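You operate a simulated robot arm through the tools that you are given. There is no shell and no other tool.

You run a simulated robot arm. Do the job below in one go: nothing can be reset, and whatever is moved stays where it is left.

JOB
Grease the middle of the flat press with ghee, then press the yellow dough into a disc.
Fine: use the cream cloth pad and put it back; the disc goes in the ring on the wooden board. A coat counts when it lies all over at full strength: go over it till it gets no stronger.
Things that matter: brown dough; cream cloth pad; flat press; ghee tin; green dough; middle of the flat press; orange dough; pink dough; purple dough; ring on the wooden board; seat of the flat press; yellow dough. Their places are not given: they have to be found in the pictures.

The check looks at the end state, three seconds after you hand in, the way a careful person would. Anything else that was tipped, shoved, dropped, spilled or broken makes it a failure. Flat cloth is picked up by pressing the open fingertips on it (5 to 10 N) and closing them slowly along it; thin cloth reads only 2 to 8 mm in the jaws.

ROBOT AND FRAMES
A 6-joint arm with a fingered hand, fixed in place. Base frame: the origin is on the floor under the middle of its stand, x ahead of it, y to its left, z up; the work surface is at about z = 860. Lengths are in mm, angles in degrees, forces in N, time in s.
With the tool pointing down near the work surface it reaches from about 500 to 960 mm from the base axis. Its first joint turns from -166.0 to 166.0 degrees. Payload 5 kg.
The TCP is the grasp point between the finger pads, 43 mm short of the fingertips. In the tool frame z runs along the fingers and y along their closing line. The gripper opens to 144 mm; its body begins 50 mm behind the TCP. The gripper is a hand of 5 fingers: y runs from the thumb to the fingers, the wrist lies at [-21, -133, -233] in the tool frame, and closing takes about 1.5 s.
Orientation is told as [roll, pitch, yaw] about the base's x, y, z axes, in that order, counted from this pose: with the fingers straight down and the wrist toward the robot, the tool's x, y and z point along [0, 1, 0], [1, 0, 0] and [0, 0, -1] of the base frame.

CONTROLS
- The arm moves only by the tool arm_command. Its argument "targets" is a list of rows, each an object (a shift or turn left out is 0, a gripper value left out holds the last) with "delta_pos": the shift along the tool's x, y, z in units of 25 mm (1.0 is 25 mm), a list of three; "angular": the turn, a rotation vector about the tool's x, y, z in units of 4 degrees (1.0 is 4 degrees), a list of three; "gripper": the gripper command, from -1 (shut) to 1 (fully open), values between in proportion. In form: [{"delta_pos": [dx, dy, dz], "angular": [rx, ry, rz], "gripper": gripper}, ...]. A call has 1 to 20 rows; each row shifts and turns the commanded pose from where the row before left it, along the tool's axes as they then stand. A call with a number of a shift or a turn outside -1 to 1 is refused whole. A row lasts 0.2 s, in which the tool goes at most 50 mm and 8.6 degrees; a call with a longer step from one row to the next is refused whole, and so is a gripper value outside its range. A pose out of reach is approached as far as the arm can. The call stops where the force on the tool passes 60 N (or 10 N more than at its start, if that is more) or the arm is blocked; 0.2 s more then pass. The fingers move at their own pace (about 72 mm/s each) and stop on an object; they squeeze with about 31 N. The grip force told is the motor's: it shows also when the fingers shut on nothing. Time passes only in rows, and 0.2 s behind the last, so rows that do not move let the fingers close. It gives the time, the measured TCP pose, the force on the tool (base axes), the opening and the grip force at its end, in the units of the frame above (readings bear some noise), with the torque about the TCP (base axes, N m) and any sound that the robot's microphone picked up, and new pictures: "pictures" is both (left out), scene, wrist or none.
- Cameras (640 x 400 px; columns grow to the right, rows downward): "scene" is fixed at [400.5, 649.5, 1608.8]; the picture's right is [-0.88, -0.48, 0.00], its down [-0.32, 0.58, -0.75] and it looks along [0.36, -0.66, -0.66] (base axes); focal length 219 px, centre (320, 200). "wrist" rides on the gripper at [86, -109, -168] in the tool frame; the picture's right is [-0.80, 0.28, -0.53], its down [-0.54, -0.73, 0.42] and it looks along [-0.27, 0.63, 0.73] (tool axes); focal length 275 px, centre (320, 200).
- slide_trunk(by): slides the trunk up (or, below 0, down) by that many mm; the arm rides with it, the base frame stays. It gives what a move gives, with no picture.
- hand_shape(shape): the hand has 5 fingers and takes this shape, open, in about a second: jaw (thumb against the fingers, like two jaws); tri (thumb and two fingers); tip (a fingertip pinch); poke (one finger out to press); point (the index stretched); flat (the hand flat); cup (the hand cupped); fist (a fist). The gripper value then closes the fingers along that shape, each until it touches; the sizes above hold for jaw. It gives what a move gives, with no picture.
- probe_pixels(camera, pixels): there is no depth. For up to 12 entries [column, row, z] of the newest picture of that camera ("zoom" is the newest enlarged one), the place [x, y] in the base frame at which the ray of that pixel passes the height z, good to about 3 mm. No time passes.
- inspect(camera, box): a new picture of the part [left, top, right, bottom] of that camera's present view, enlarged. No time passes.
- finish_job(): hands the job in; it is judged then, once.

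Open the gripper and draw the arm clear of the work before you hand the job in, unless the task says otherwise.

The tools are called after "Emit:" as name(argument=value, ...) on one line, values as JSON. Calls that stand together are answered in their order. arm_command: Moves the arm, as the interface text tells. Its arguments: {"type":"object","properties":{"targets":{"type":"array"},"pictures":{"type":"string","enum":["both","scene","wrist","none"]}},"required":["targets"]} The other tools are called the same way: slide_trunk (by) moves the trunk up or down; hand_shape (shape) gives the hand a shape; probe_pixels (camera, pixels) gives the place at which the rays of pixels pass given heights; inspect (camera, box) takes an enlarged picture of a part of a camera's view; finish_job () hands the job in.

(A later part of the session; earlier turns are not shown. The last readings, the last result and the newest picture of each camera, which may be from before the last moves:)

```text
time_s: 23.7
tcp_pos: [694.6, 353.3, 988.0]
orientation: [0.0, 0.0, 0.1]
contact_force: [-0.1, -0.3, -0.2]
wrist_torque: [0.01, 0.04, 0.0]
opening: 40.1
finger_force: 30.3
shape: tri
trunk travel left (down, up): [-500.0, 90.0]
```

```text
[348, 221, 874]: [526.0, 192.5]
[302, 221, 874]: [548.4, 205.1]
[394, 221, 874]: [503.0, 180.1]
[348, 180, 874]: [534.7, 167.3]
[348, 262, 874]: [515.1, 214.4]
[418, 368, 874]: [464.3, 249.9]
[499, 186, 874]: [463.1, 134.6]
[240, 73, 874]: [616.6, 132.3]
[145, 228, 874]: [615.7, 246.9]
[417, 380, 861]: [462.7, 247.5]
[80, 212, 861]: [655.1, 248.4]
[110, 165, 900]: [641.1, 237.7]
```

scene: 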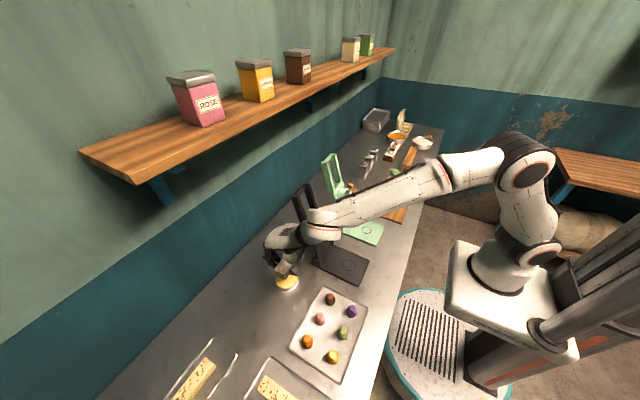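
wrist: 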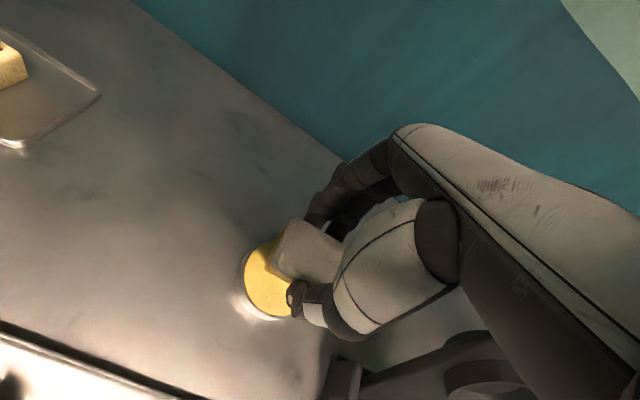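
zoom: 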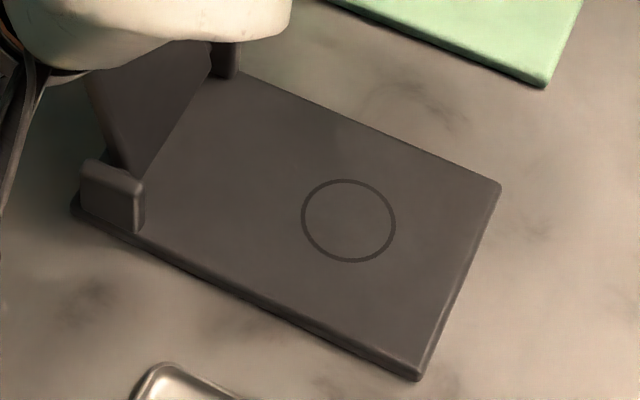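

The plate top is about z = 872, y 133–248, with the circle's centre at (526,192) and radius 26. I move first back along −x away from the lid, then across to the circle.

Emit:
arm_command(targets=[{"delta_pos": [0, -0.85, 0]}, {"delta_pos": [0, -0.85, 0]}, {"delta_pos": [0, -0.85, 0]}, {"delta_pos": [0, -0.85, 0]}, {"delta_pos": [0, -0.85, 0]}, {"delta_pos": [0, -0.85, 0]}, {"delta_pos": [0, -0.85, 0]}, {"delta_pos": [0, -0.75, 0]}, {"delta_pos": [-0.8, 0, 0]}, {"delta_pos": [-0.8, 0, 0]}, {"delta_pos": [-0.8, 0, 0]}, {"delta_pos": [-0.8, 0, 0]}, {"delta_pos": [-0.8, 0, 0]}, {"delta_pos": [-0.8, 0, 0]}, {"delta_pos": [-0.8, 0, 0]}, {"delta_pos": [-0.85, 0, 0]}, {}], pictures="both")

Emit:
inspect(camera="wrist", box=[200, 100, 440, 400])

Emit:
inspect(camera="scene", box=[280, 170, 400, 300])

```text
time_s: 27.3
tcp_pos: [527.3, 192.1, 989.3]
orientation: [-0.1, 0.1, -0.1]
contact_force: [0.3, -0.2, -0.9]
wrist_torque: [0.01, 0.0, 0.01]
opening: 40.5
finger_force: 31.1
shape: tri
trunk travel left (down, up): [-500.0, 90.0]
```

scene: 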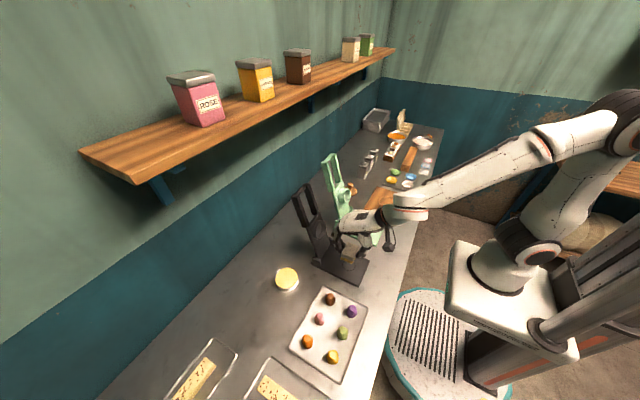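
wrist: 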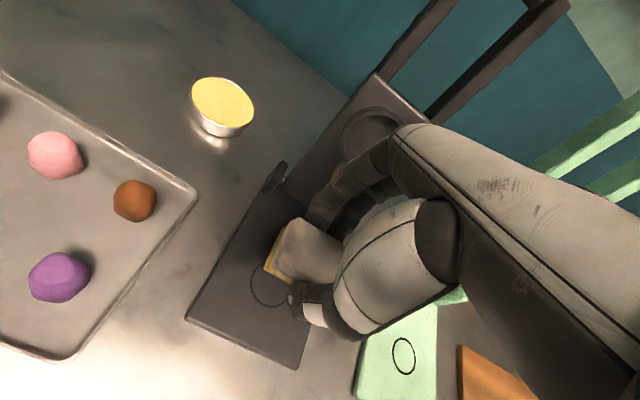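

```text
1.33 times, centred on (320, 250) of wrist
```

zoom: 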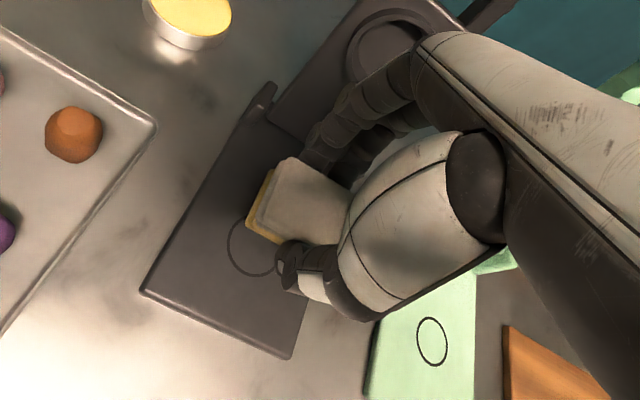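

```text
3.08 times, centred on (340, 235) of scene
```

zoom: 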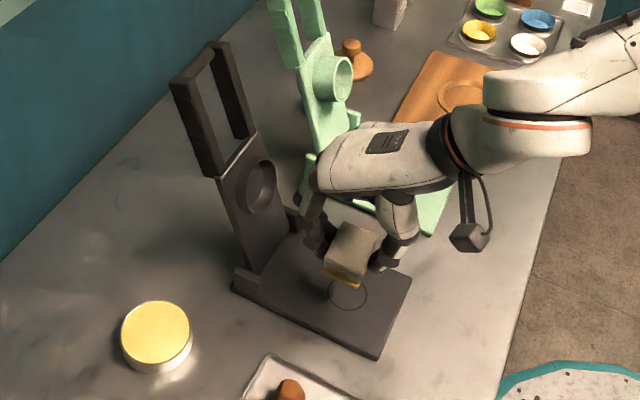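

I take a closer look at the dark lid's ring (about (375,125) in the wrist picture) and the green lid to be sure which press is flat.

Emit:
inspect(camera="wrist", box=[280, 0, 480, 200])

Emit:
inspect(camera="scene", box=[290, 150, 380, 240])

```text
2.00 times, centred on (380, 100) of wrist
```

zoom: 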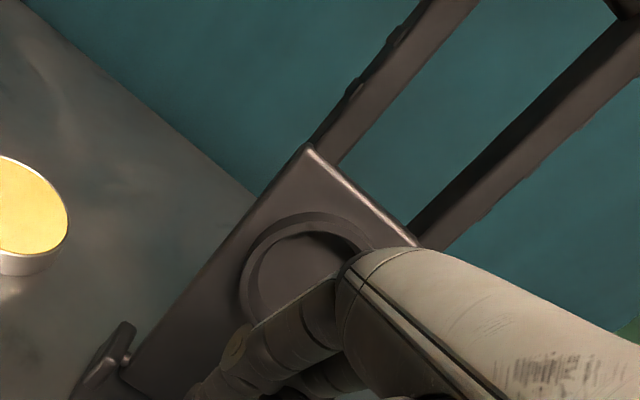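

```text
4.44 times, centred on (335, 195) of scene
```

zoom: 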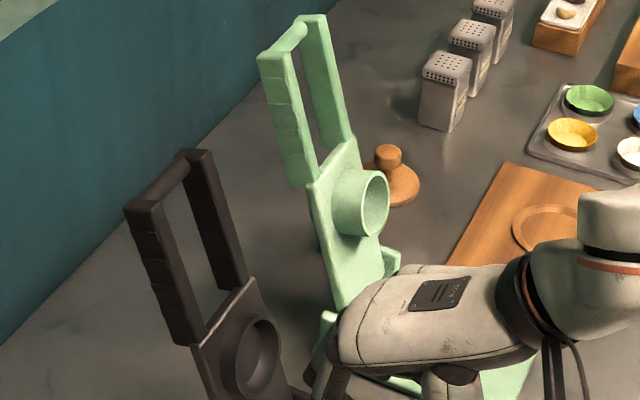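

The dark press has the wide shallow ring, so it is the flat press. I lower the pad toward its circle, first 60 mm then small steps.

Emit:
arm_command(targets=[{"delta_pos": [0, 0, 0.8]}, {"delta_pos": [0, 0, 0.8]}, {"delta_pos": [0, 0, 0.6]}, {"delta_pos": [0, 0, 0.25]}, {}], pictures="none")

Emit:
arm_command(targets=[{"delta_pos": [0, 0, 0.1]}, {}, {}], pictures="none")

Emit:
arm_command(targets=[{"delta_pos": [0, 0, 0.08]}, {}, {}], pictures="both")

```text
time_s: 28.5
tcp_pos: [527.3, 191.6, 926.7]
orientation: [-0.1, 0.1, 0.0]
contact_force: [0.7, -1.4, -1.4]
wrist_torque: [-0.01, -0.03, -0.03]
opening: 40.3
finger_force: 31.5
shape: tri
trunk travel left (down, up): [-500.0, 90.0]
```

```text
time_s: 29.3
tcp_pos: [527.3, 192.4, 924.4]
orientation: [0.0, 0.0, -0.1]
contact_force: [-1.1, -0.3, -0.1]
wrist_torque: [0.0, 0.0, 0.03]
opening: 40.5
finger_force: 31.1
shape: tri
trunk travel left (down, up): [-500.0, 90.0]
```

```text
time_s: 30.1
tcp_pos: [526.7, 192.5, 923.8]
orientation: [0.0, 0.0, -0.1]
contact_force: [-0.1, 0.3, -0.7]
wrist_torque: [0.02, -0.01, 0.05]
opening: 40.7
finger_force: 31.3
shape: tri
trunk travel left (down, up): [-500.0, 90.0]
```

scene: 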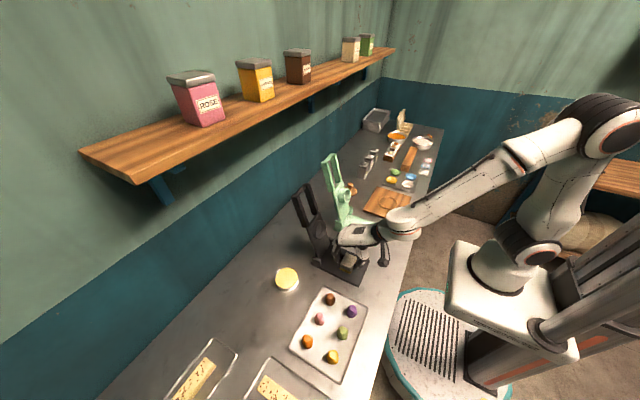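
wrist: 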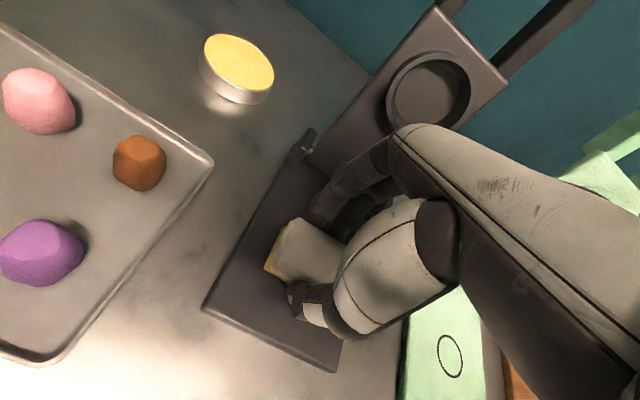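

No contact yet at z ≈ 923.5; I go on in 1.5 mm steps.

Emit:
arm_command(targets=[{"delta_pos": [0, 0, 0.06]}, {}], pictures="none")

Emit:
arm_command(targets=[{"delta_pos": [0, 0, 0.06]}, {}], pictures="none")

Emit:
arm_command(targets=[{"delta_pos": [0, 0, 0.06]}, {}], pictures="none")

```text
time_s: 30.7
tcp_pos: [526.5, 192.2, 921.7]
orientation: [-0.1, 0.0, 0.0]
contact_force: [0.2, -0.1, -0.7]
wrist_torque: [-0.02, -0.04, -0.02]
opening: 40.3
finger_force: 31.0
shape: tri
trunk travel left (down, up): [-500.0, 90.0]
```

```text
time_s: 31.3
tcp_pos: [526.9, 191.9, 919.5]
orientation: [0.0, -0.1, 0.0]
contact_force: [0.2, -0.1, 3.3]
wrist_torque: [0.04, -0.05, 0.0]
opening: 40.7
finger_force: 30.8
shape: tri
trunk travel left (down, up): [-500.0, 90.0]
```

```text
time_s: 31.9
tcp_pos: [527.3, 191.4, 919.7]
orientation: [0.1, -0.1, 0.0]
contact_force: [0.2, -1.6, 15.8]
wrist_torque: [0.01, -0.03, -0.03]
opening: 41.3
finger_force: 30.8
shape: tri
trunk travel left (down, up): [-500.0, 90.0]
```

Contact at z ≈ 919.5 with 16 N; I ease off slightly and wipe back and forth ±12 mm over the circle.

Emit:
arm_command(targets=[{"delta_pos": [0, 0, -0.03]}, {"delta_pos": [0, 0.25, 0]}, {"delta_pos": [0, 0.25, 0]}, {"delta_pos": [0, -0.25, 0]}, {"delta_pos": [0, -0.25, 0]}, {"delta_pos": [0, -0.25, 0]}, {"delta_pos": [0, -0.25, 0]}, {"delta_pos": [0.2, 0, 0]}, {"delta_pos": [0, 0.25, 0]}, {"delta_pos": [0, 0.25, 0]}, {"delta_pos": [0, 0.25, 0]}, {"delta_pos": [0, 0.25, 0]}, {"delta_pos": [-0.2, 0, 0]}, {"delta_pos": [-0.2, 0, 0]}, {"delta_pos": [0, -0.25, 0]}, {"delta_pos": [0, -0.25, 0]}, {"delta_pos": [0, -0.25, 0]}, {"delta_pos": [0, -0.25, 0]}, {"delta_pos": [0.2, 0.25, 0]}, {"delta_pos": [0, 0.25, 0]}], pictures="wrist")

Emit:
inspect(camera="scene", box=[310, 225, 390, 290])

```text
time_s: 36.1
tcp_pos: [526.5, 192.4, 920.7]
orientation: [0.0, 0.0, 0.1]
contact_force: [-5.0, 0.7, 10.7]
wrist_torque: [0.03, 0.16, -0.01]
opening: 41.2
finger_force: 30.8
shape: tri
trunk travel left (down, up): [-500.0, 90.0]
```

wrist: 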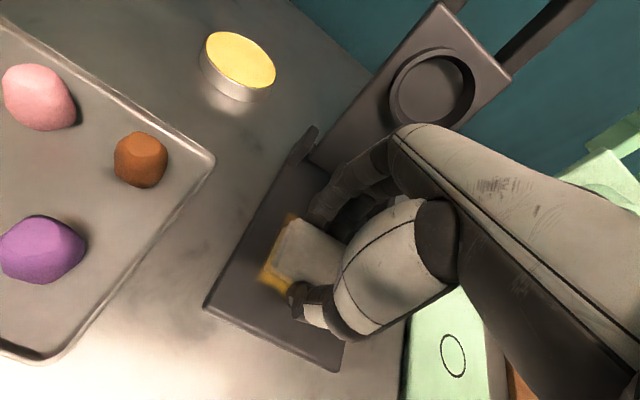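

```text
6.15 times, centred on (350, 258) of scene
```

zoom: 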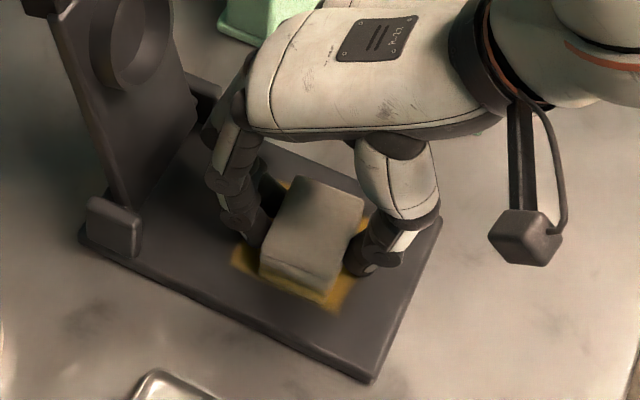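

A golden smear shows around the pad. I lift the pad to see the coat.

Emit:
arm_command(targets=[{"delta_pos": [0, 0, -0.5]}, {"delta_pos": [0, 0, -0.9]}, {"delta_pos": [0, 0, -0.9]}, {"delta_pos": [0, 0, -0.9]}, {"delta_pos": [0.8, 0, 0]}, {"delta_pos": [0.9, 0, 0]}, {"delta_pos": [0.9, 0, 0]}, {"delta_pos": [0.9, 0, 0]}, {}], pictures="both")

Emit:
inspect(camera="scene", box=[310, 225, 390, 290])

Emit:
inspect(camera="wrist", box=[220, 190, 440, 400])

```text
time_s: 38.1
tcp_pos: [526.3, 280.4, 998.6]
orientation: [0.0, -0.1, -0.1]
contact_force: [0.0, 0.9, -1.2]
wrist_torque: [-0.03, 0.06, 0.01]
opening: 41.3
finger_force: 31.3
shape: tri
trunk travel left (down, up): [-500.0, 90.0]
```

scene: 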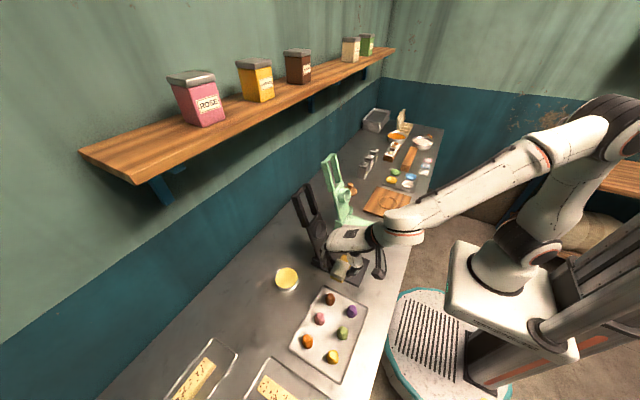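
wrist: 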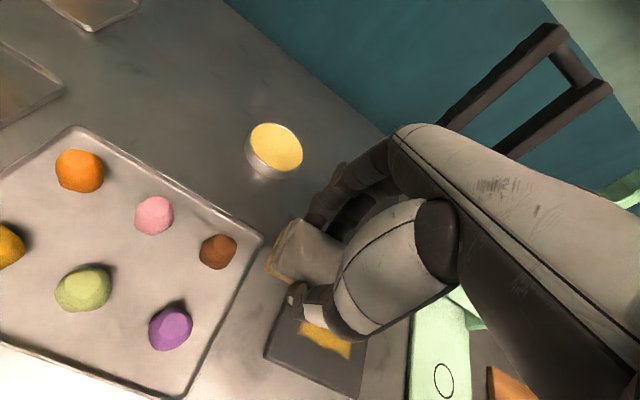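

```text
6.15 times, centred on (350, 258) of scene
```

zoom: 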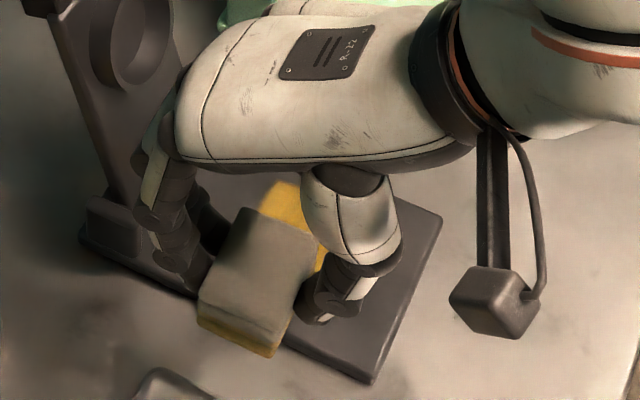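

```text
1.90 times, centred on (330, 295) of wrist
```

zoom: 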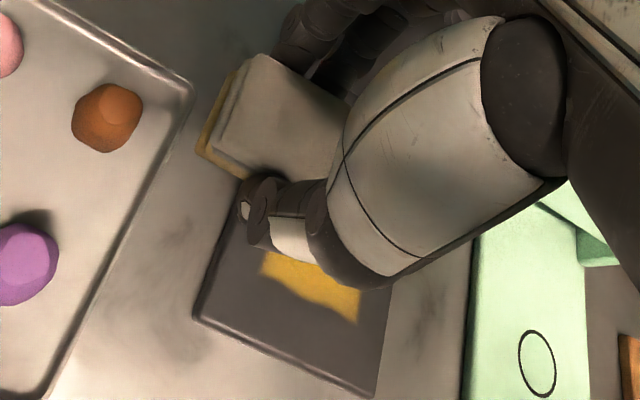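

The hand still hides the plate, so I go back toward the tin (where the plate was in full view before) and look.

Emit:
arm_command(targets=[{"delta_pos": [0.9, 0, 0]}, {"delta_pos": [0.9, 0, 0]}, {"delta_pos": [0.9, 0, 0]}, {"delta_pos": [0.2, 0.85, 0]}, {"delta_pos": [0, 0.85, 0]}, {"delta_pos": [0, 0.85, 0]}, {"delta_pos": [0, 0.85, 0]}, {"delta_pos": [0, 0.85, 0]}, {"delta_pos": [0, 0.85, 0]}, {"delta_pos": [0, 0.85, 0]}, {"delta_pos": [0, 0.75, 0]}, {}], pictures="both")

Emit:
inspect(camera="scene", box=[310, 235, 380, 290])

```text
time_s: 40.7
tcp_pos: [696.0, 351.2, 999.4]
orientation: [0.0, 0.0, 0.0]
contact_force: [-1.0, 0.5, -0.4]
wrist_torque: [-0.03, -0.01, 0.01]
opening: 41.2
finger_force: 31.1
shape: tri
trunk travel left (down, up): [-500.0, 90.0]
```

scene: 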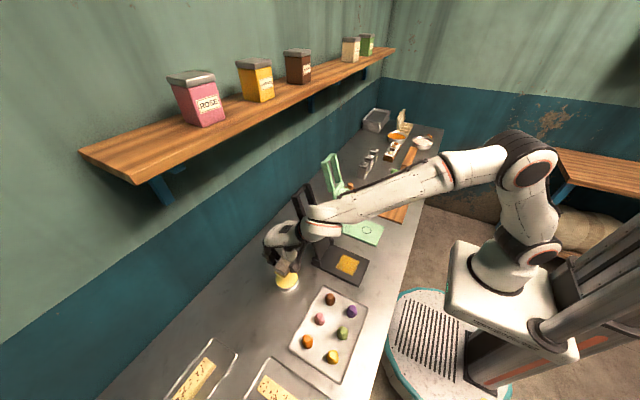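
wrist: 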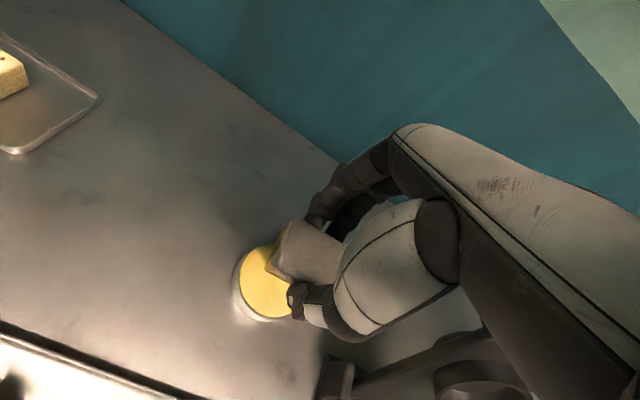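

```text
7.27 times, centred on (345, 262) of scene
```

zoom: 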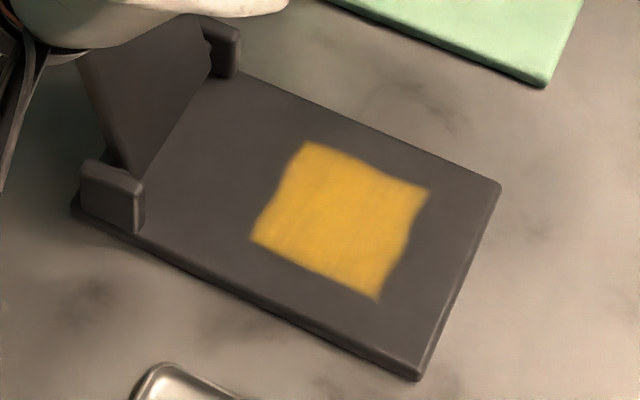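

The coat covers the whole circle as a square of about 70 mm and hides the circle line. To be sure of full strength I dip again and go over it again; I lower to just above the ghee.

Emit:
arm_command(targets=[{"delta_pos": [0.08, -0.05, 0.8]}, {"delta_pos": [0, 0, 0.8]}, {"delta_pos": [0, 0, 0.6]}, {"delta_pos": [0, 0, 0.25]}, {}], pictures="none")

Emit:
arm_command(targets=[{"delta_pos": [0, 0, 0.1]}, {"delta_pos": [0, 0, 0.06]}, {}], pictures="none")

```text
time_s: 41.9
tcp_pos: [693.3, 353.5, 937.5]
orientation: [0.0, 0.1, 0.1]
contact_force: [0.1, -0.9, 0.8]
wrist_torque: [-0.02, 0.01, -0.02]
opening: 41.2
finger_force: 31.1
shape: tri
trunk travel left (down, up): [-500.0, 90.0]
```

```text
time_s: 42.7
tcp_pos: [693.8, 354.0, 933.6]
orientation: [0.0, 0.0, 0.0]
contact_force: [0.4, -1.3, -1.3]
wrist_torque: [0.03, -0.02, -0.02]
opening: 41.1
finger_force: 31.3
shape: tri
trunk travel left (down, up): [-500.0, 90.0]
```

Still just above the ghee at z ≈ 933.6; two more small steps.

Emit:
arm_command(targets=[{"delta_pos": [0, 0, 0.06]}, {}], pictures="none")

Emit:
arm_command(targets=[{"delta_pos": [0, 0, 0.05]}, {}], pictures="none")

```text
time_s: 43.3
tcp_pos: [692.7, 354.7, 931.9]
orientation: [0.0, 0.0, -0.1]
contact_force: [0.1, -0.4, -0.5]
wrist_torque: [-0.01, -0.02, -0.01]
opening: 41.1
finger_force: 31.1
shape: tri
trunk travel left (down, up): [-500.0, 90.0]
```

```text
time_s: 43.9
tcp_pos: [694.1, 355.0, 930.9]
orientation: [-0.1, 0.0, 0.1]
contact_force: [-0.9, -0.6, 0.6]
wrist_torque: [-0.02, -0.03, 0.01]
opening: 41.4
finger_force: 30.9
shape: tri
trunk travel left (down, up): [-500.0, 90.0]
```

The force is still near zero; one or two more 1 mm steps.

Emit:
arm_command(targets=[{"delta_pos": [0, 0, 0.05]}, {}], pictures="none")

Emit:
arm_command(targets=[{"delta_pos": [0, 0, 0.04]}, {}], pictures="wrist")

Emit:
inspect(camera="scene", box=[250, 240, 330, 310])

```text
time_s: 44.5
tcp_pos: [693.1, 354.1, 930.2]
orientation: [0.0, -0.1, 0.0]
contact_force: [-0.4, -0.9, 5.7]
wrist_torque: [-0.04, -0.03, 0.0]
opening: 41.3
finger_force: 30.7
shape: tri
trunk travel left (down, up): [-500.0, 90.0]
```

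```text
time_s: 45.1
tcp_pos: [693.8, 354.3, 930.8]
orientation: [0.1, -0.1, 0.0]
contact_force: [0.3, -1.3, 11.9]
wrist_torque: [0.0, -0.04, -0.05]
opening: 41.5
finger_force: 31.0
shape: tri
trunk travel left (down, up): [-500.0, 90.0]
```

wrist: 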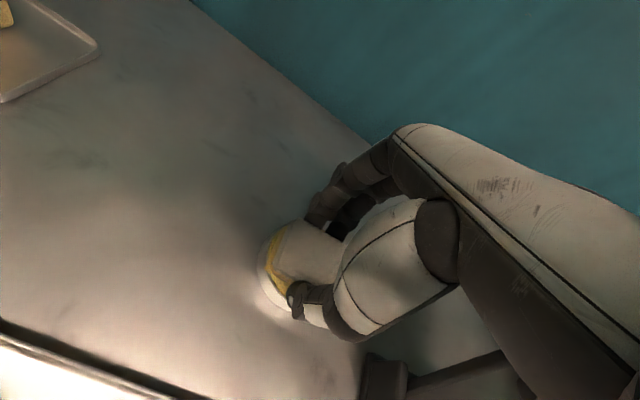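

```text
5.71 times, centred on (290, 275) of scene
```

zoom: 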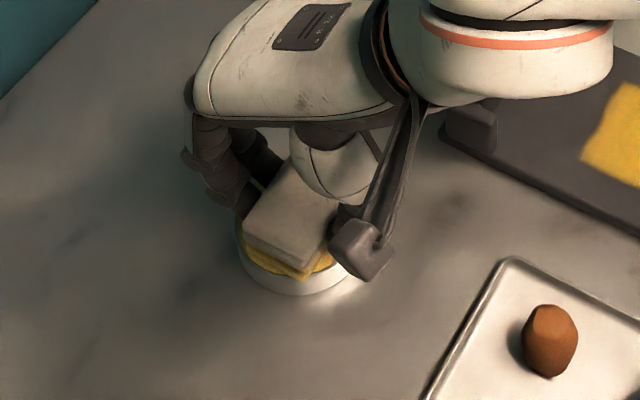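

The pad is pressed into the ghee (12 N). I lift straight up and carry it back by the same safe path to the circle.

Emit:
arm_command(targets=[{"delta_pos": [0, 0, -0.3]}, {"delta_pos": [0, 0, -0.6]}, {"delta_pos": [0, 0, -0.8]}, {"delta_pos": [0, 0, -0.7]}, {"delta_pos": [0, -0.85, 0]}, {"delta_pos": [0, -0.85, 0]}, {"delta_pos": [0, -0.85, 0]}, {"delta_pos": [0, -0.85, 0]}, {"delta_pos": [0, -0.85, 0]}, {"delta_pos": [0, -0.85, 0]}, {"delta_pos": [0, -0.85, 0]}, {"delta_pos": [0, -0.72, 0]}, {"delta_pos": [-0.9, 0, 0]}, {"delta_pos": [-0.9, 0, 0]}, {"delta_pos": [-0.9, 0, 0]}, {"delta_pos": [-0.9, 0, 0]}, {"delta_pos": [-0.9, 0, 0]}, {"delta_pos": [-0.9, 0, 0]}, {"delta_pos": [-0.9, 0, 0]}, {"delta_pos": [-0.2, 0, 0]}], pictures="both")

```text
time_s: 49.3
tcp_pos: [527.9, 191.1, 989.0]
orientation: [0.0, 0.0, 0.0]
contact_force: [0.0, 0.0, -0.1]
wrist_torque: [-0.01, 0.0, -0.01]
opening: 41.2
finger_force: 31.0
shape: tri
trunk travel left (down, up): [-500.0, 90.0]
```

scene: 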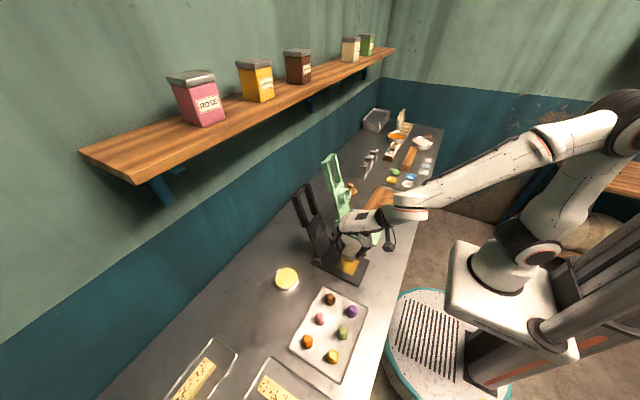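
wrist: 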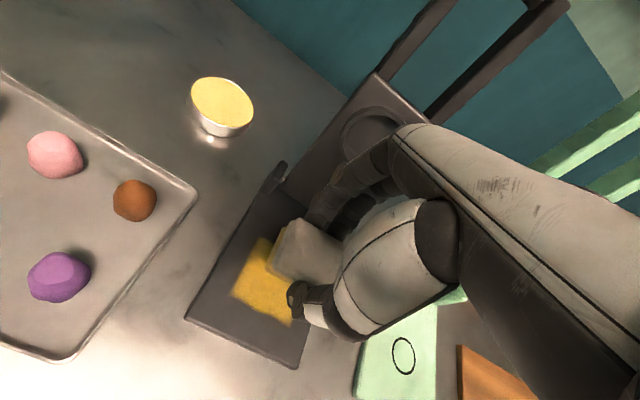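

I'm above the coat again; I lower to just above the plate and then feel for it.

Emit:
arm_command(targets=[{"delta_pos": [0, 0, 0.8]}, {"delta_pos": [0, 0, 0.8]}, {"delta_pos": [0, 0, 0.7]}, {"delta_pos": [0, 0, 0.35]}, {}], pictures="none")

Emit:
arm_command(targets=[{"delta_pos": [0, 0, 0.06]}, {}], pictures="none")

Emit:
arm_command(targets=[{"delta_pos": [0, 0, 0.05]}, {}], pictures="none")

```text
time_s: 50.5
tcp_pos: [527.0, 191.9, 923.4]
orientation: [0.0, 0.0, 0.1]
contact_force: [0.2, -0.4, -0.9]
wrist_torque: [0.0, 0.0, -0.01]
opening: 41.2
finger_force: 31.2
shape: tri
trunk travel left (down, up): [-500.0, 90.0]
```

```text
time_s: 51.1
tcp_pos: [527.6, 191.5, 921.7]
orientation: [0.1, 0.0, -0.1]
contact_force: [-1.0, 1.3, -0.8]
wrist_torque: [-0.03, -0.02, -0.01]
opening: 41.2
finger_force: 31.0
shape: tri
trunk travel left (down, up): [-500.0, 90.0]
```

```text
time_s: 51.7
tcp_pos: [526.3, 192.1, 921.6]
orientation: [0.0, 0.0, 0.0]
contact_force: [-0.1, -0.6, -0.6]
wrist_torque: [0.02, 0.02, -0.02]
opening: 41.0
finger_force: 31.2
shape: tri
trunk travel left (down, up): [-500.0, 90.0]
```

Not touching yet; two more 1.2 mm steps.

Emit:
arm_command(targets=[{"delta_pos": [0, 0, 0.05]}, {}], pictures="none")

Emit:
arm_command(targets=[{"delta_pos": [0, 0, 0.05]}, {}], pictures="none")

```text
time_s: 52.3
tcp_pos: [527.7, 192.7, 918.9]
orientation: [-0.1, 0.1, 0.0]
contact_force: [-0.2, -0.3, 5.0]
wrist_torque: [0.0, -0.04, -0.03]
opening: 41.1
finger_force: 31.6
shape: tri
trunk travel left (down, up): [-500.0, 90.0]
```

```text
time_s: 52.9
tcp_pos: [527.1, 191.1, 919.4]
orientation: [0.1, -0.1, 0.0]
contact_force: [-0.4, -0.4, 11.6]
wrist_torque: [-0.03, -0.06, 0.01]
opening: 41.3
finger_force: 30.9
shape: tri
trunk travel left (down, up): [-500.0, 90.0]
```

Contact at about 10 N. I wipe the same field again, in both directions.

Emit:
arm_command(targets=[{"delta_pos": [0, 0.25, 0]}, {"delta_pos": [0, 0.2, 0]}, {"delta_pos": [0.2, -0.2, 0]}, {"delta_pos": [0, -0.25, 0]}, {"delta_pos": [0, -0.25, 0]}, {"delta_pos": [0, -0.2, 0]}, {"delta_pos": [-0.2, 0, 0]}, {"delta_pos": [0, 0.2, 0]}, {"delta_pos": [0, 0.25, 0]}, {"delta_pos": [0, 0.25, 0]}, {"delta_pos": [0, 0.2, 0]}, {"delta_pos": [-0.2, 0, 0]}, {"delta_pos": [0, -0.2, 0]}, {"delta_pos": [0, -0.25, 0]}, {"delta_pos": [0, -0.25, 0]}, {"delta_pos": [0, -0.2, 0]}, {"delta_pos": [0.2, 0.2, 0]}, {"delta_pos": [0, 0.25, 0]}], pictures="none")

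Emit:
arm_command(targets=[{"delta_pos": [0, 0, -0.5]}, {"delta_pos": [0, 0, -0.9]}, {"delta_pos": [0, 0, -0.9]}, {"delta_pos": [0, 0, -0.5]}, {"delta_pos": [0.8, 0, 0]}, {"delta_pos": [0.9, 0, 0]}, {"delta_pos": [0.9, 0, 0]}, {"delta_pos": [0.9, 0, 0]}, {"delta_pos": [0.9, 0, 0]}, {"delta_pos": [0.9, 0, 0]}, {"delta_pos": [0.9, 0, 0]}, {"delta_pos": [0.2, 0.85, 0]}, {"delta_pos": [0, 0.85, 0]}, {"delta_pos": [0, 0.85, 0]}, {"delta_pos": [0, 0.85, 0]}, {"delta_pos": [0, 0.85, 0]}, {"delta_pos": [0, 0.85, 0]}, {"delta_pos": [0, 0.85, 0]}, {"delta_pos": [0, 0.75, 0]}, {}], pictures="both")

Emit:
inspect(camera="scene", box=[310, 235, 380, 290])

```text
time_s: 56.7
tcp_pos: [524.8, 191.0, 918.2]
orientation: [0.0, -0.1, 0.1]
contact_force: [-8.1, -2.0, 17.0]
wrist_torque: [-0.04, 0.33, 0.02]
opening: 42.3
finger_force: 30.8
shape: tri
trunk travel left (down, up): [-500.0, 90.0]
```

```text
time_s: 60.9
tcp_pos: [695.0, 352.4, 988.3]
orientation: [0.0, 0.0, 0.0]
contact_force: [-0.2, -0.2, -0.7]
wrist_torque: [-0.01, 0.0, 0.0]
opening: 41.7
finger_force: 31.3
shape: tri
trunk travel left (down, up): [-500.0, 90.0]
```

scene: 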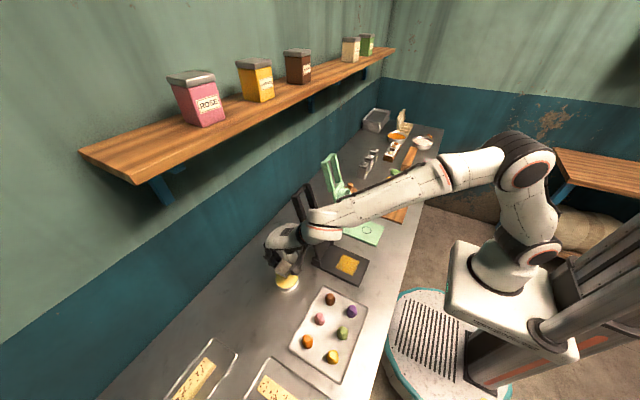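
wrist: 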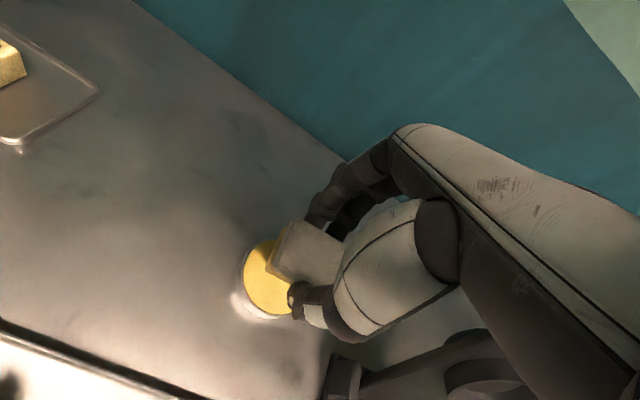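

```text
7.27 times, centred on (345, 262) of scene
```

zoom: 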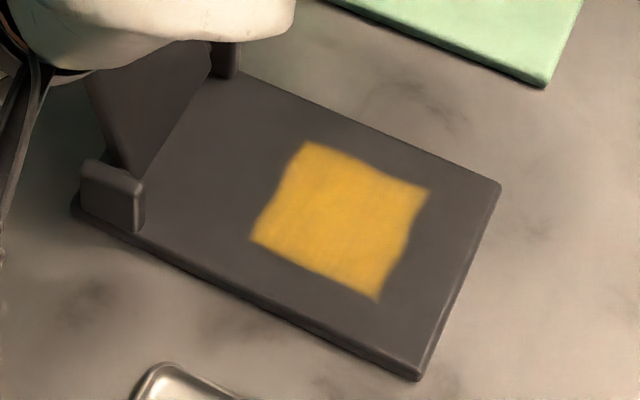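

The coat looks the same as after the first pass, full and even over the whole circle, so it gets no stronger. I carry the pad back over its first place (692,469).

Emit:
arm_command(targets=[{"delta_pos": [0.9, 0, 0]}, {"delta_pos": [0.9, 0, 0]}, {"delta_pos": [0.9, 0, 0]}, {"delta_pos": [0.9, 0, 0]}, {"delta_pos": [0.9, -0.05, 0]}, {"delta_pos": [0.1, 0, 0]}, {"delta_pos": [0, 0, 0.8]}, {"delta_pos": [0, 0, 0.8]}, {"delta_pos": [0, 0, 0.8]}, {"delta_pos": [0, 0, 0.4]}, {}], pictures="both")

Emit:
inspect(camera="wrist", box=[220, 190, 380, 370])

Emit:
inspect(camera="scene", box=[230, 270, 310, 340])

```text
time_s: 63.3
tcp_pos: [693.0, 466.1, 917.0]
orientation: [0.0, 0.0, 0.0]
contact_force: [0.3, -0.2, -0.4]
wrist_torque: [0.02, 0.02, 0.01]
opening: 41.4
finger_force: 31.3
shape: tri
trunk travel left (down, up): [-500.0, 90.0]
```

scene: 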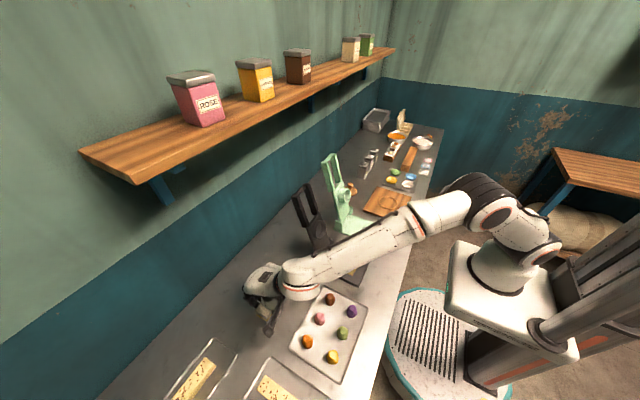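
wrist: 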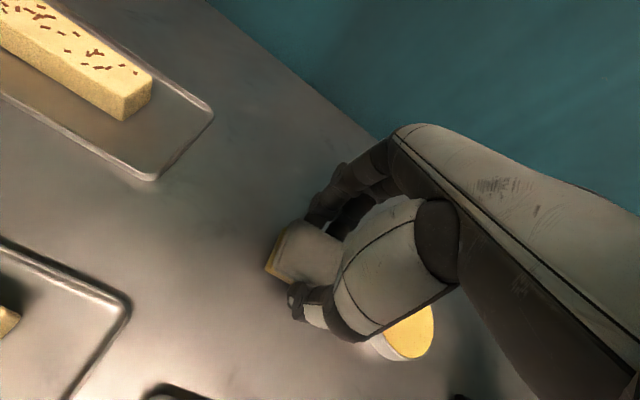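

```text
2.22 times, centred on (300, 280) of wrist
```

zoom: 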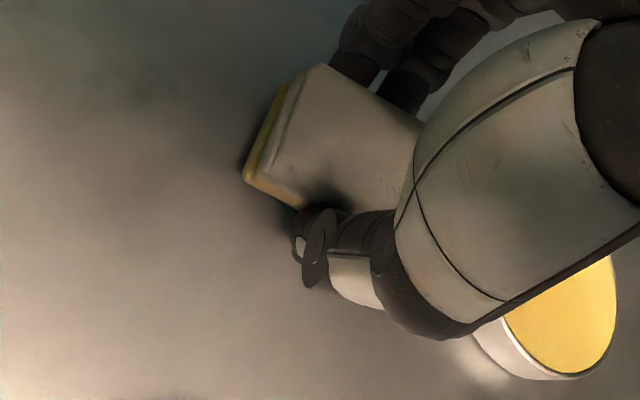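

```text
5.71 times, centred on (270, 305) of scene
```

zoom: 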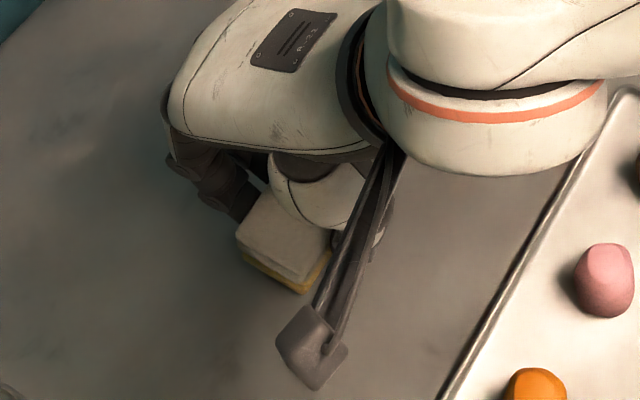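

I lower the pad the last millimetres onto the counter, feeling for contact.

Emit:
arm_command(targets=[{"delta_pos": [0.06, 0, 0.2]}, {"delta_pos": [0, 0, 0.1]}, {}], pictures="none")

Emit:
arm_command(targets=[{"delta_pos": [0, 0, 0.06]}, {}], pictures="none")

```text
time_s: 64.1
tcp_pos: [692.4, 468.7, 909.9]
orientation: [0.1, -0.1, 0.1]
contact_force: [-0.4, 0.5, -0.6]
wrist_torque: [-0.01, 0.02, 0.03]
opening: 41.8
finger_force: 30.6
shape: tri
trunk travel left (down, up): [-500.0, 90.0]
```

```text
time_s: 64.7
tcp_pos: [692.9, 468.5, 907.9]
orientation: [0.0, -0.1, 0.0]
contact_force: [0.3, -0.7, -1.5]
wrist_torque: [0.01, 0.0, -0.01]
opening: 41.6
finger_force: 30.7
shape: tri
trunk travel left (down, up): [-500.0, 90.0]
```

Not touching yet; two more 1.2 mm steps.

Emit:
arm_command(targets=[{"delta_pos": [0, 0, 0.05]}, {}], pictures="none")

Emit:
arm_command(targets=[{"delta_pos": [0, 0, 0.04]}, {}], pictures="none")

```text
time_s: 65.3
tcp_pos: [693.4, 468.8, 906.7]
orientation: [0.0, -0.1, 0.0]
contact_force: [0.4, 0.0, 0.1]
wrist_torque: [0.0, 0.04, -0.02]
opening: 41.5
finger_force: 30.9
shape: tri
trunk travel left (down, up): [-500.0, 90.0]
```

```text
time_s: 65.9
tcp_pos: [692.8, 468.2, 906.7]
orientation: [0.0, 0.1, -0.1]
contact_force: [-0.4, 0.2, 1.7]
wrist_torque: [0.0, -0.07, -0.02]
opening: 41.7
finger_force: 31.1
shape: tri
trunk travel left (down, up): [-500.0, 90.0]
```

The pad touches the counter (1.7 N). I open the fingers slowly and rise straight up.

Emit:
arm_command(targets=[{"gripper": -0.35}, {"gripper": -0.2}, {"gripper": 0.0}, {"gripper": 0.2}, {"gripper": 0.3}, {}, {"delta_pos": [0, 0, -0.4]}, {"delta_pos": [0, 0, -0.8]}, {"delta_pos": [0, 0, -0.9]}, {"delta_pos": [0, 0, -0.9]}, {"delta_pos": [0, 0, -0.9]}, {}], pictures="both")

Emit:
inspect(camera="wrist", box=[200, 190, 380, 370])

Emit:
inspect(camera="scene", box=[230, 260, 310, 340])

```text
time_s: 68.5
tcp_pos: [692.9, 467.3, 1003.3]
orientation: [0.0, 0.0, 0.1]
contact_force: [0.5, 0.2, 0.0]
wrist_torque: [-0.02, 0.01, -0.01]
opening: 93.2
finger_force: 0.0
shape: tri
trunk travel left (down, up): [-500.0, 90.0]
```

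scene: 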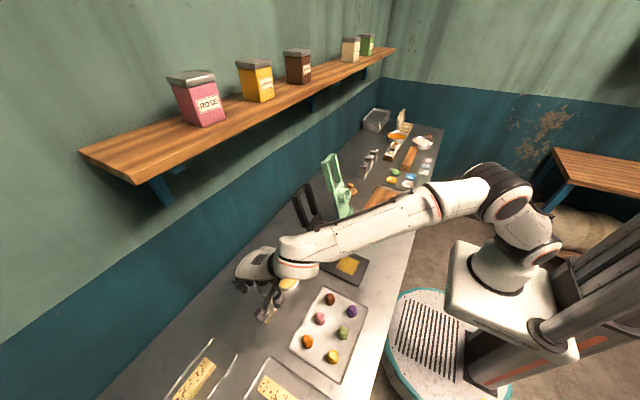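
wrist: 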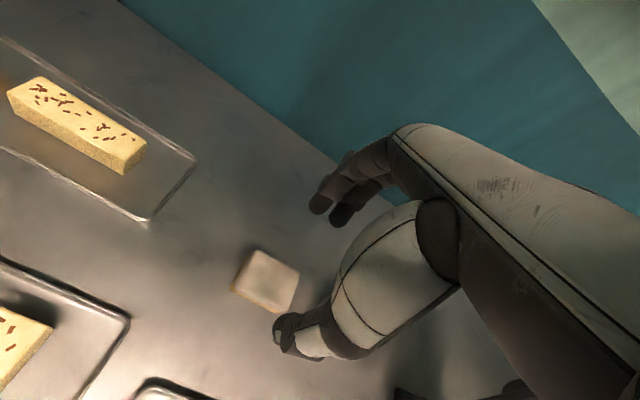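

```text
2.22 times, centred on (290, 280) of wrist
```

zoom: 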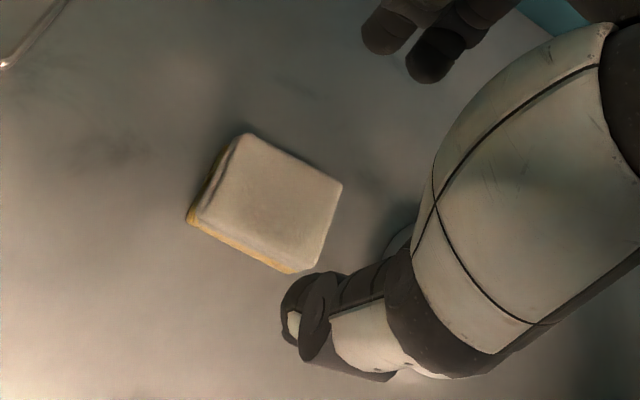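

```text
5.00 times, centred on (270, 300) of scene
```

zoom: 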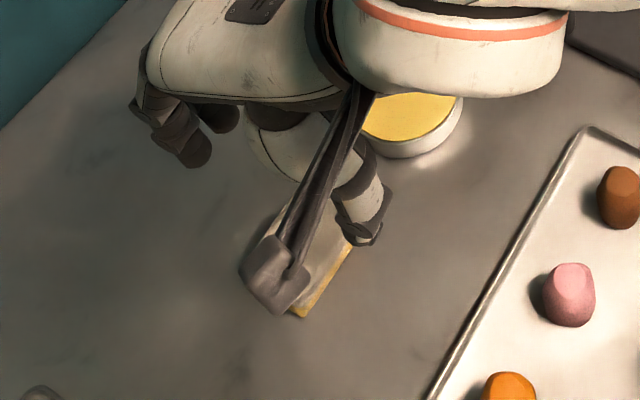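

The pad is back in place. Next I measure the yellow dough at (333,357) in the scene.

Emit:
inspect(camera="scene", box=[295, 320, 365, 380])

```text
6.67 times, centred on (330, 350) of scene
```

zoom: 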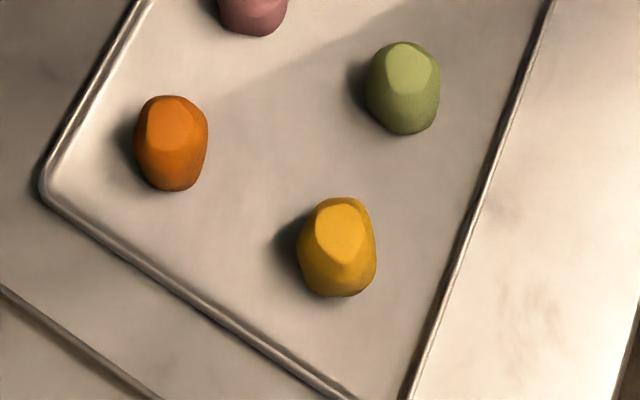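

Emit:
probe_pixels(camera="zoom", pixels=[[340, 232, 898], [340, 198, 898], [315, 235, 898], [366, 235, 898], [340, 265, 898], [342, 296, 865], [298, 265, 875], [376, 255, 875], [336, 260, 865], [435, 330, 868], [230, 330, 868], [340, 250, 880]])

```text
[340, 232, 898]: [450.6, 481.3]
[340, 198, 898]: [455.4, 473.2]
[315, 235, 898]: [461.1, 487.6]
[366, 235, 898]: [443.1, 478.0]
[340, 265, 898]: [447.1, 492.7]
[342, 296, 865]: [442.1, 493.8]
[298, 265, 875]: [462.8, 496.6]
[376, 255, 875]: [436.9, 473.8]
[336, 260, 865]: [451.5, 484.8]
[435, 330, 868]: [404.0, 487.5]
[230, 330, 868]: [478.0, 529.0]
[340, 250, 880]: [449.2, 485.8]
```

The yellow dough is about 34 mm wide, centred near (450,485), with the orange one 79 mm away in x. I go above it, turn the hand 30° so thumb and fingers clear the neighbours and the tray rim, and set a narrower opening.

Emit:
arm_command(targets=[{"delta_pos": [0.064, -0.884, 0], "gripper": -0.25}, {"delta_pos": [0.064, -0.884, 0]}, {"delta_pos": [0.064, -0.884, 0]}, {"delta_pos": [0.064, -0.884, 0]}, {"delta_pos": [0.064, -0.884, 0]}, {"delta_pos": [0.064, -0.884, 0]}, {"delta_pos": [0.064, -0.884, 0]}, {"delta_pos": [0.064, -0.884, 0]}, {"delta_pos": [0.064, -0.884, 0]}, {"delta_pos": [0.064, -0.884, 0]}, {"delta_pos": [0.064, -0.884, 0]}, {"angular": [0, 0, -0.94]}, {"angular": [0, 0, -0.94]}, {"angular": [0, 0, -0.94]}, {"angular": [0, 0, -0.94]}, {"angular": [0, 0, -0.94]}, {"angular": [0, 0, -0.94]}, {"angular": [0, 0, -0.94]}, {"angular": [0, 0, -0.94]}, {}], pictures="both")

Emit:
inspect(camera="wrist", box=[180, 150, 420, 400])

Emit:
inspect(camera="scene", box=[240, 260, 400, 400])

```text
time_s: 72.7
tcp_pos: [450.0, 485.7, 1003.2]
orientation: [0.0, 0.0, 30.1]
contact_force: [-0.3, 0.4, -0.2]
wrist_torque: [0.0, -0.02, -0.02]
opening: 54.5
finger_force: 0.1
shape: tri
trunk travel left (down, up): [-500.0, 90.0]
```

scene: 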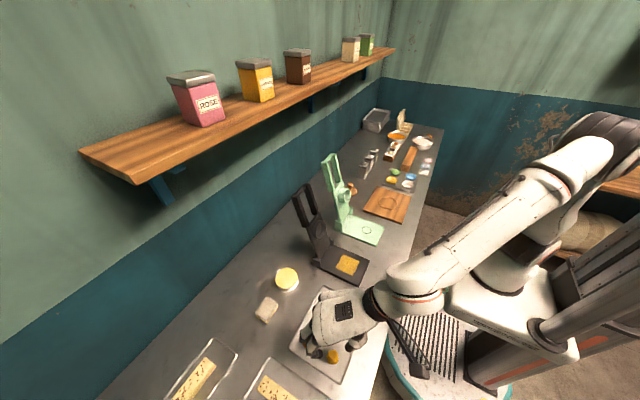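
wrist: 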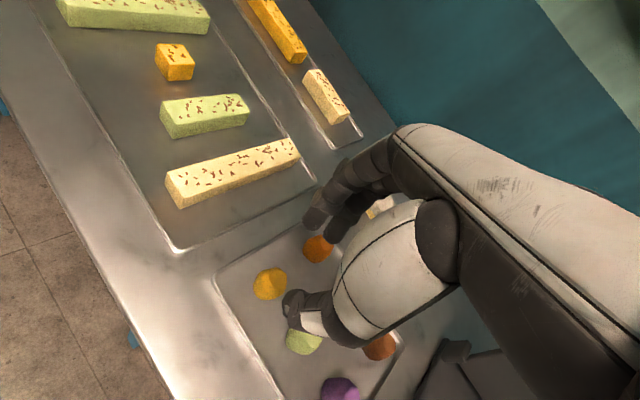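

```text
1.60 times, centred on (300, 275) of wrist
```

zoom: 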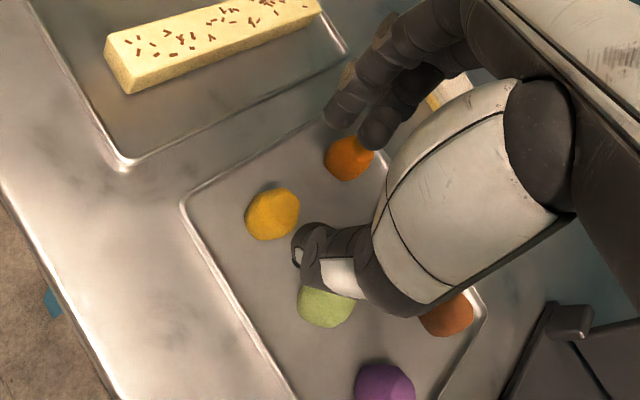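

```text
2.86 times, centred on (320, 330) of scene
```

zoom: 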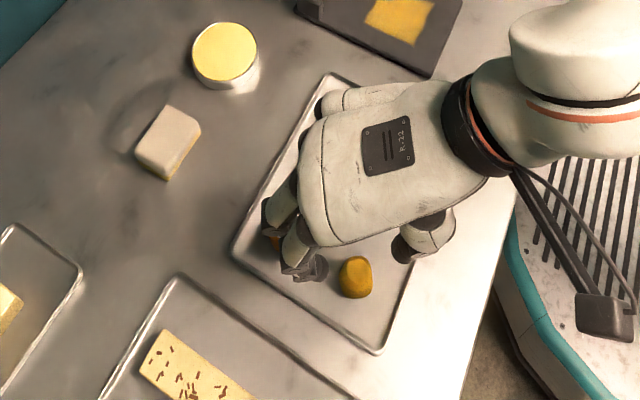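

I check the yellow dough's place from the wrist view at (270,284) too.

Emit:
probe_pixels(camera="wrist", pixels=[[270, 284, 880], [254, 284, 880], [287, 284, 880], [270, 267, 880], [270, 300, 880], [317, 248, 880]])

```text
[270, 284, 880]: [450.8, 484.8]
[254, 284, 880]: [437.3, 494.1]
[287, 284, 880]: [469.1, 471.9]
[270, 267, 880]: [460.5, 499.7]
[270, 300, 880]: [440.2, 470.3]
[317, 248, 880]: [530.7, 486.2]
```

The dough's centre (451,485) matches the TCP. I lower to z ≈ 945 first and check the clearances.

Emit:
arm_command(targets=[{"delta_pos": [0, 0, 0.8]}, {"delta_pos": [0, 0, 0.8]}, {"delta_pos": [0, 0, 0.7]}, {}], pictures="both")

Emit:
inspect(camera="wrist", box=[220, 170, 420, 390])

Emit:
inspect(camera="scene", box=[280, 290, 390, 390])

```text
time_s: 73.7
tcp_pos: [449.3, 484.8, 946.5]
orientation: [0.1, 0.0, 30.1]
contact_force: [-0.1, -0.1, -0.9]
wrist_torque: [0.0, 0.01, 0.01]
opening: 54.4
finger_force: 0.1
shape: tri
trunk travel left (down, up): [-500.0, 90.0]
```

scene: 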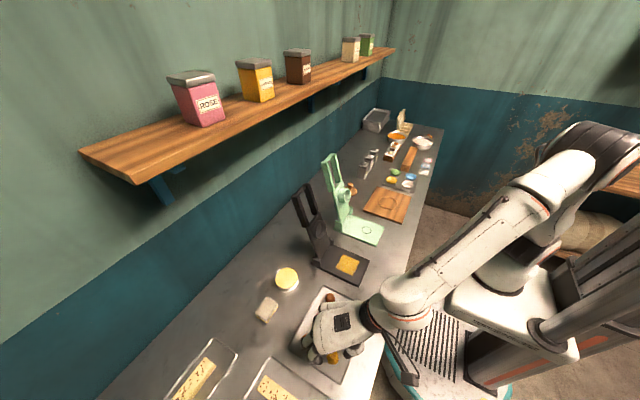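
wrist: 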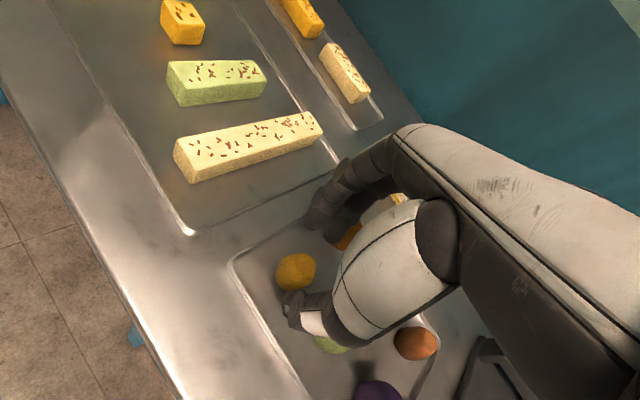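

```text
1.82 times, centred on (320, 280) of wrist
```

zoom: 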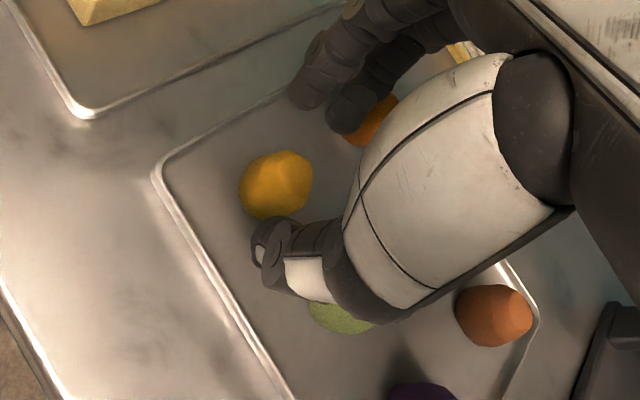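

```text
4.00 times, centred on (335, 340) of scene
```

zoom: 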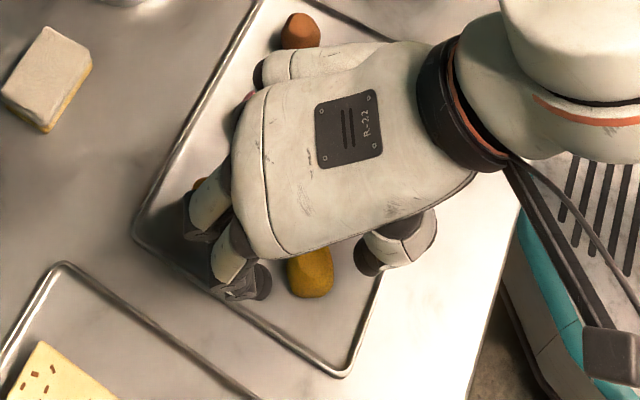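

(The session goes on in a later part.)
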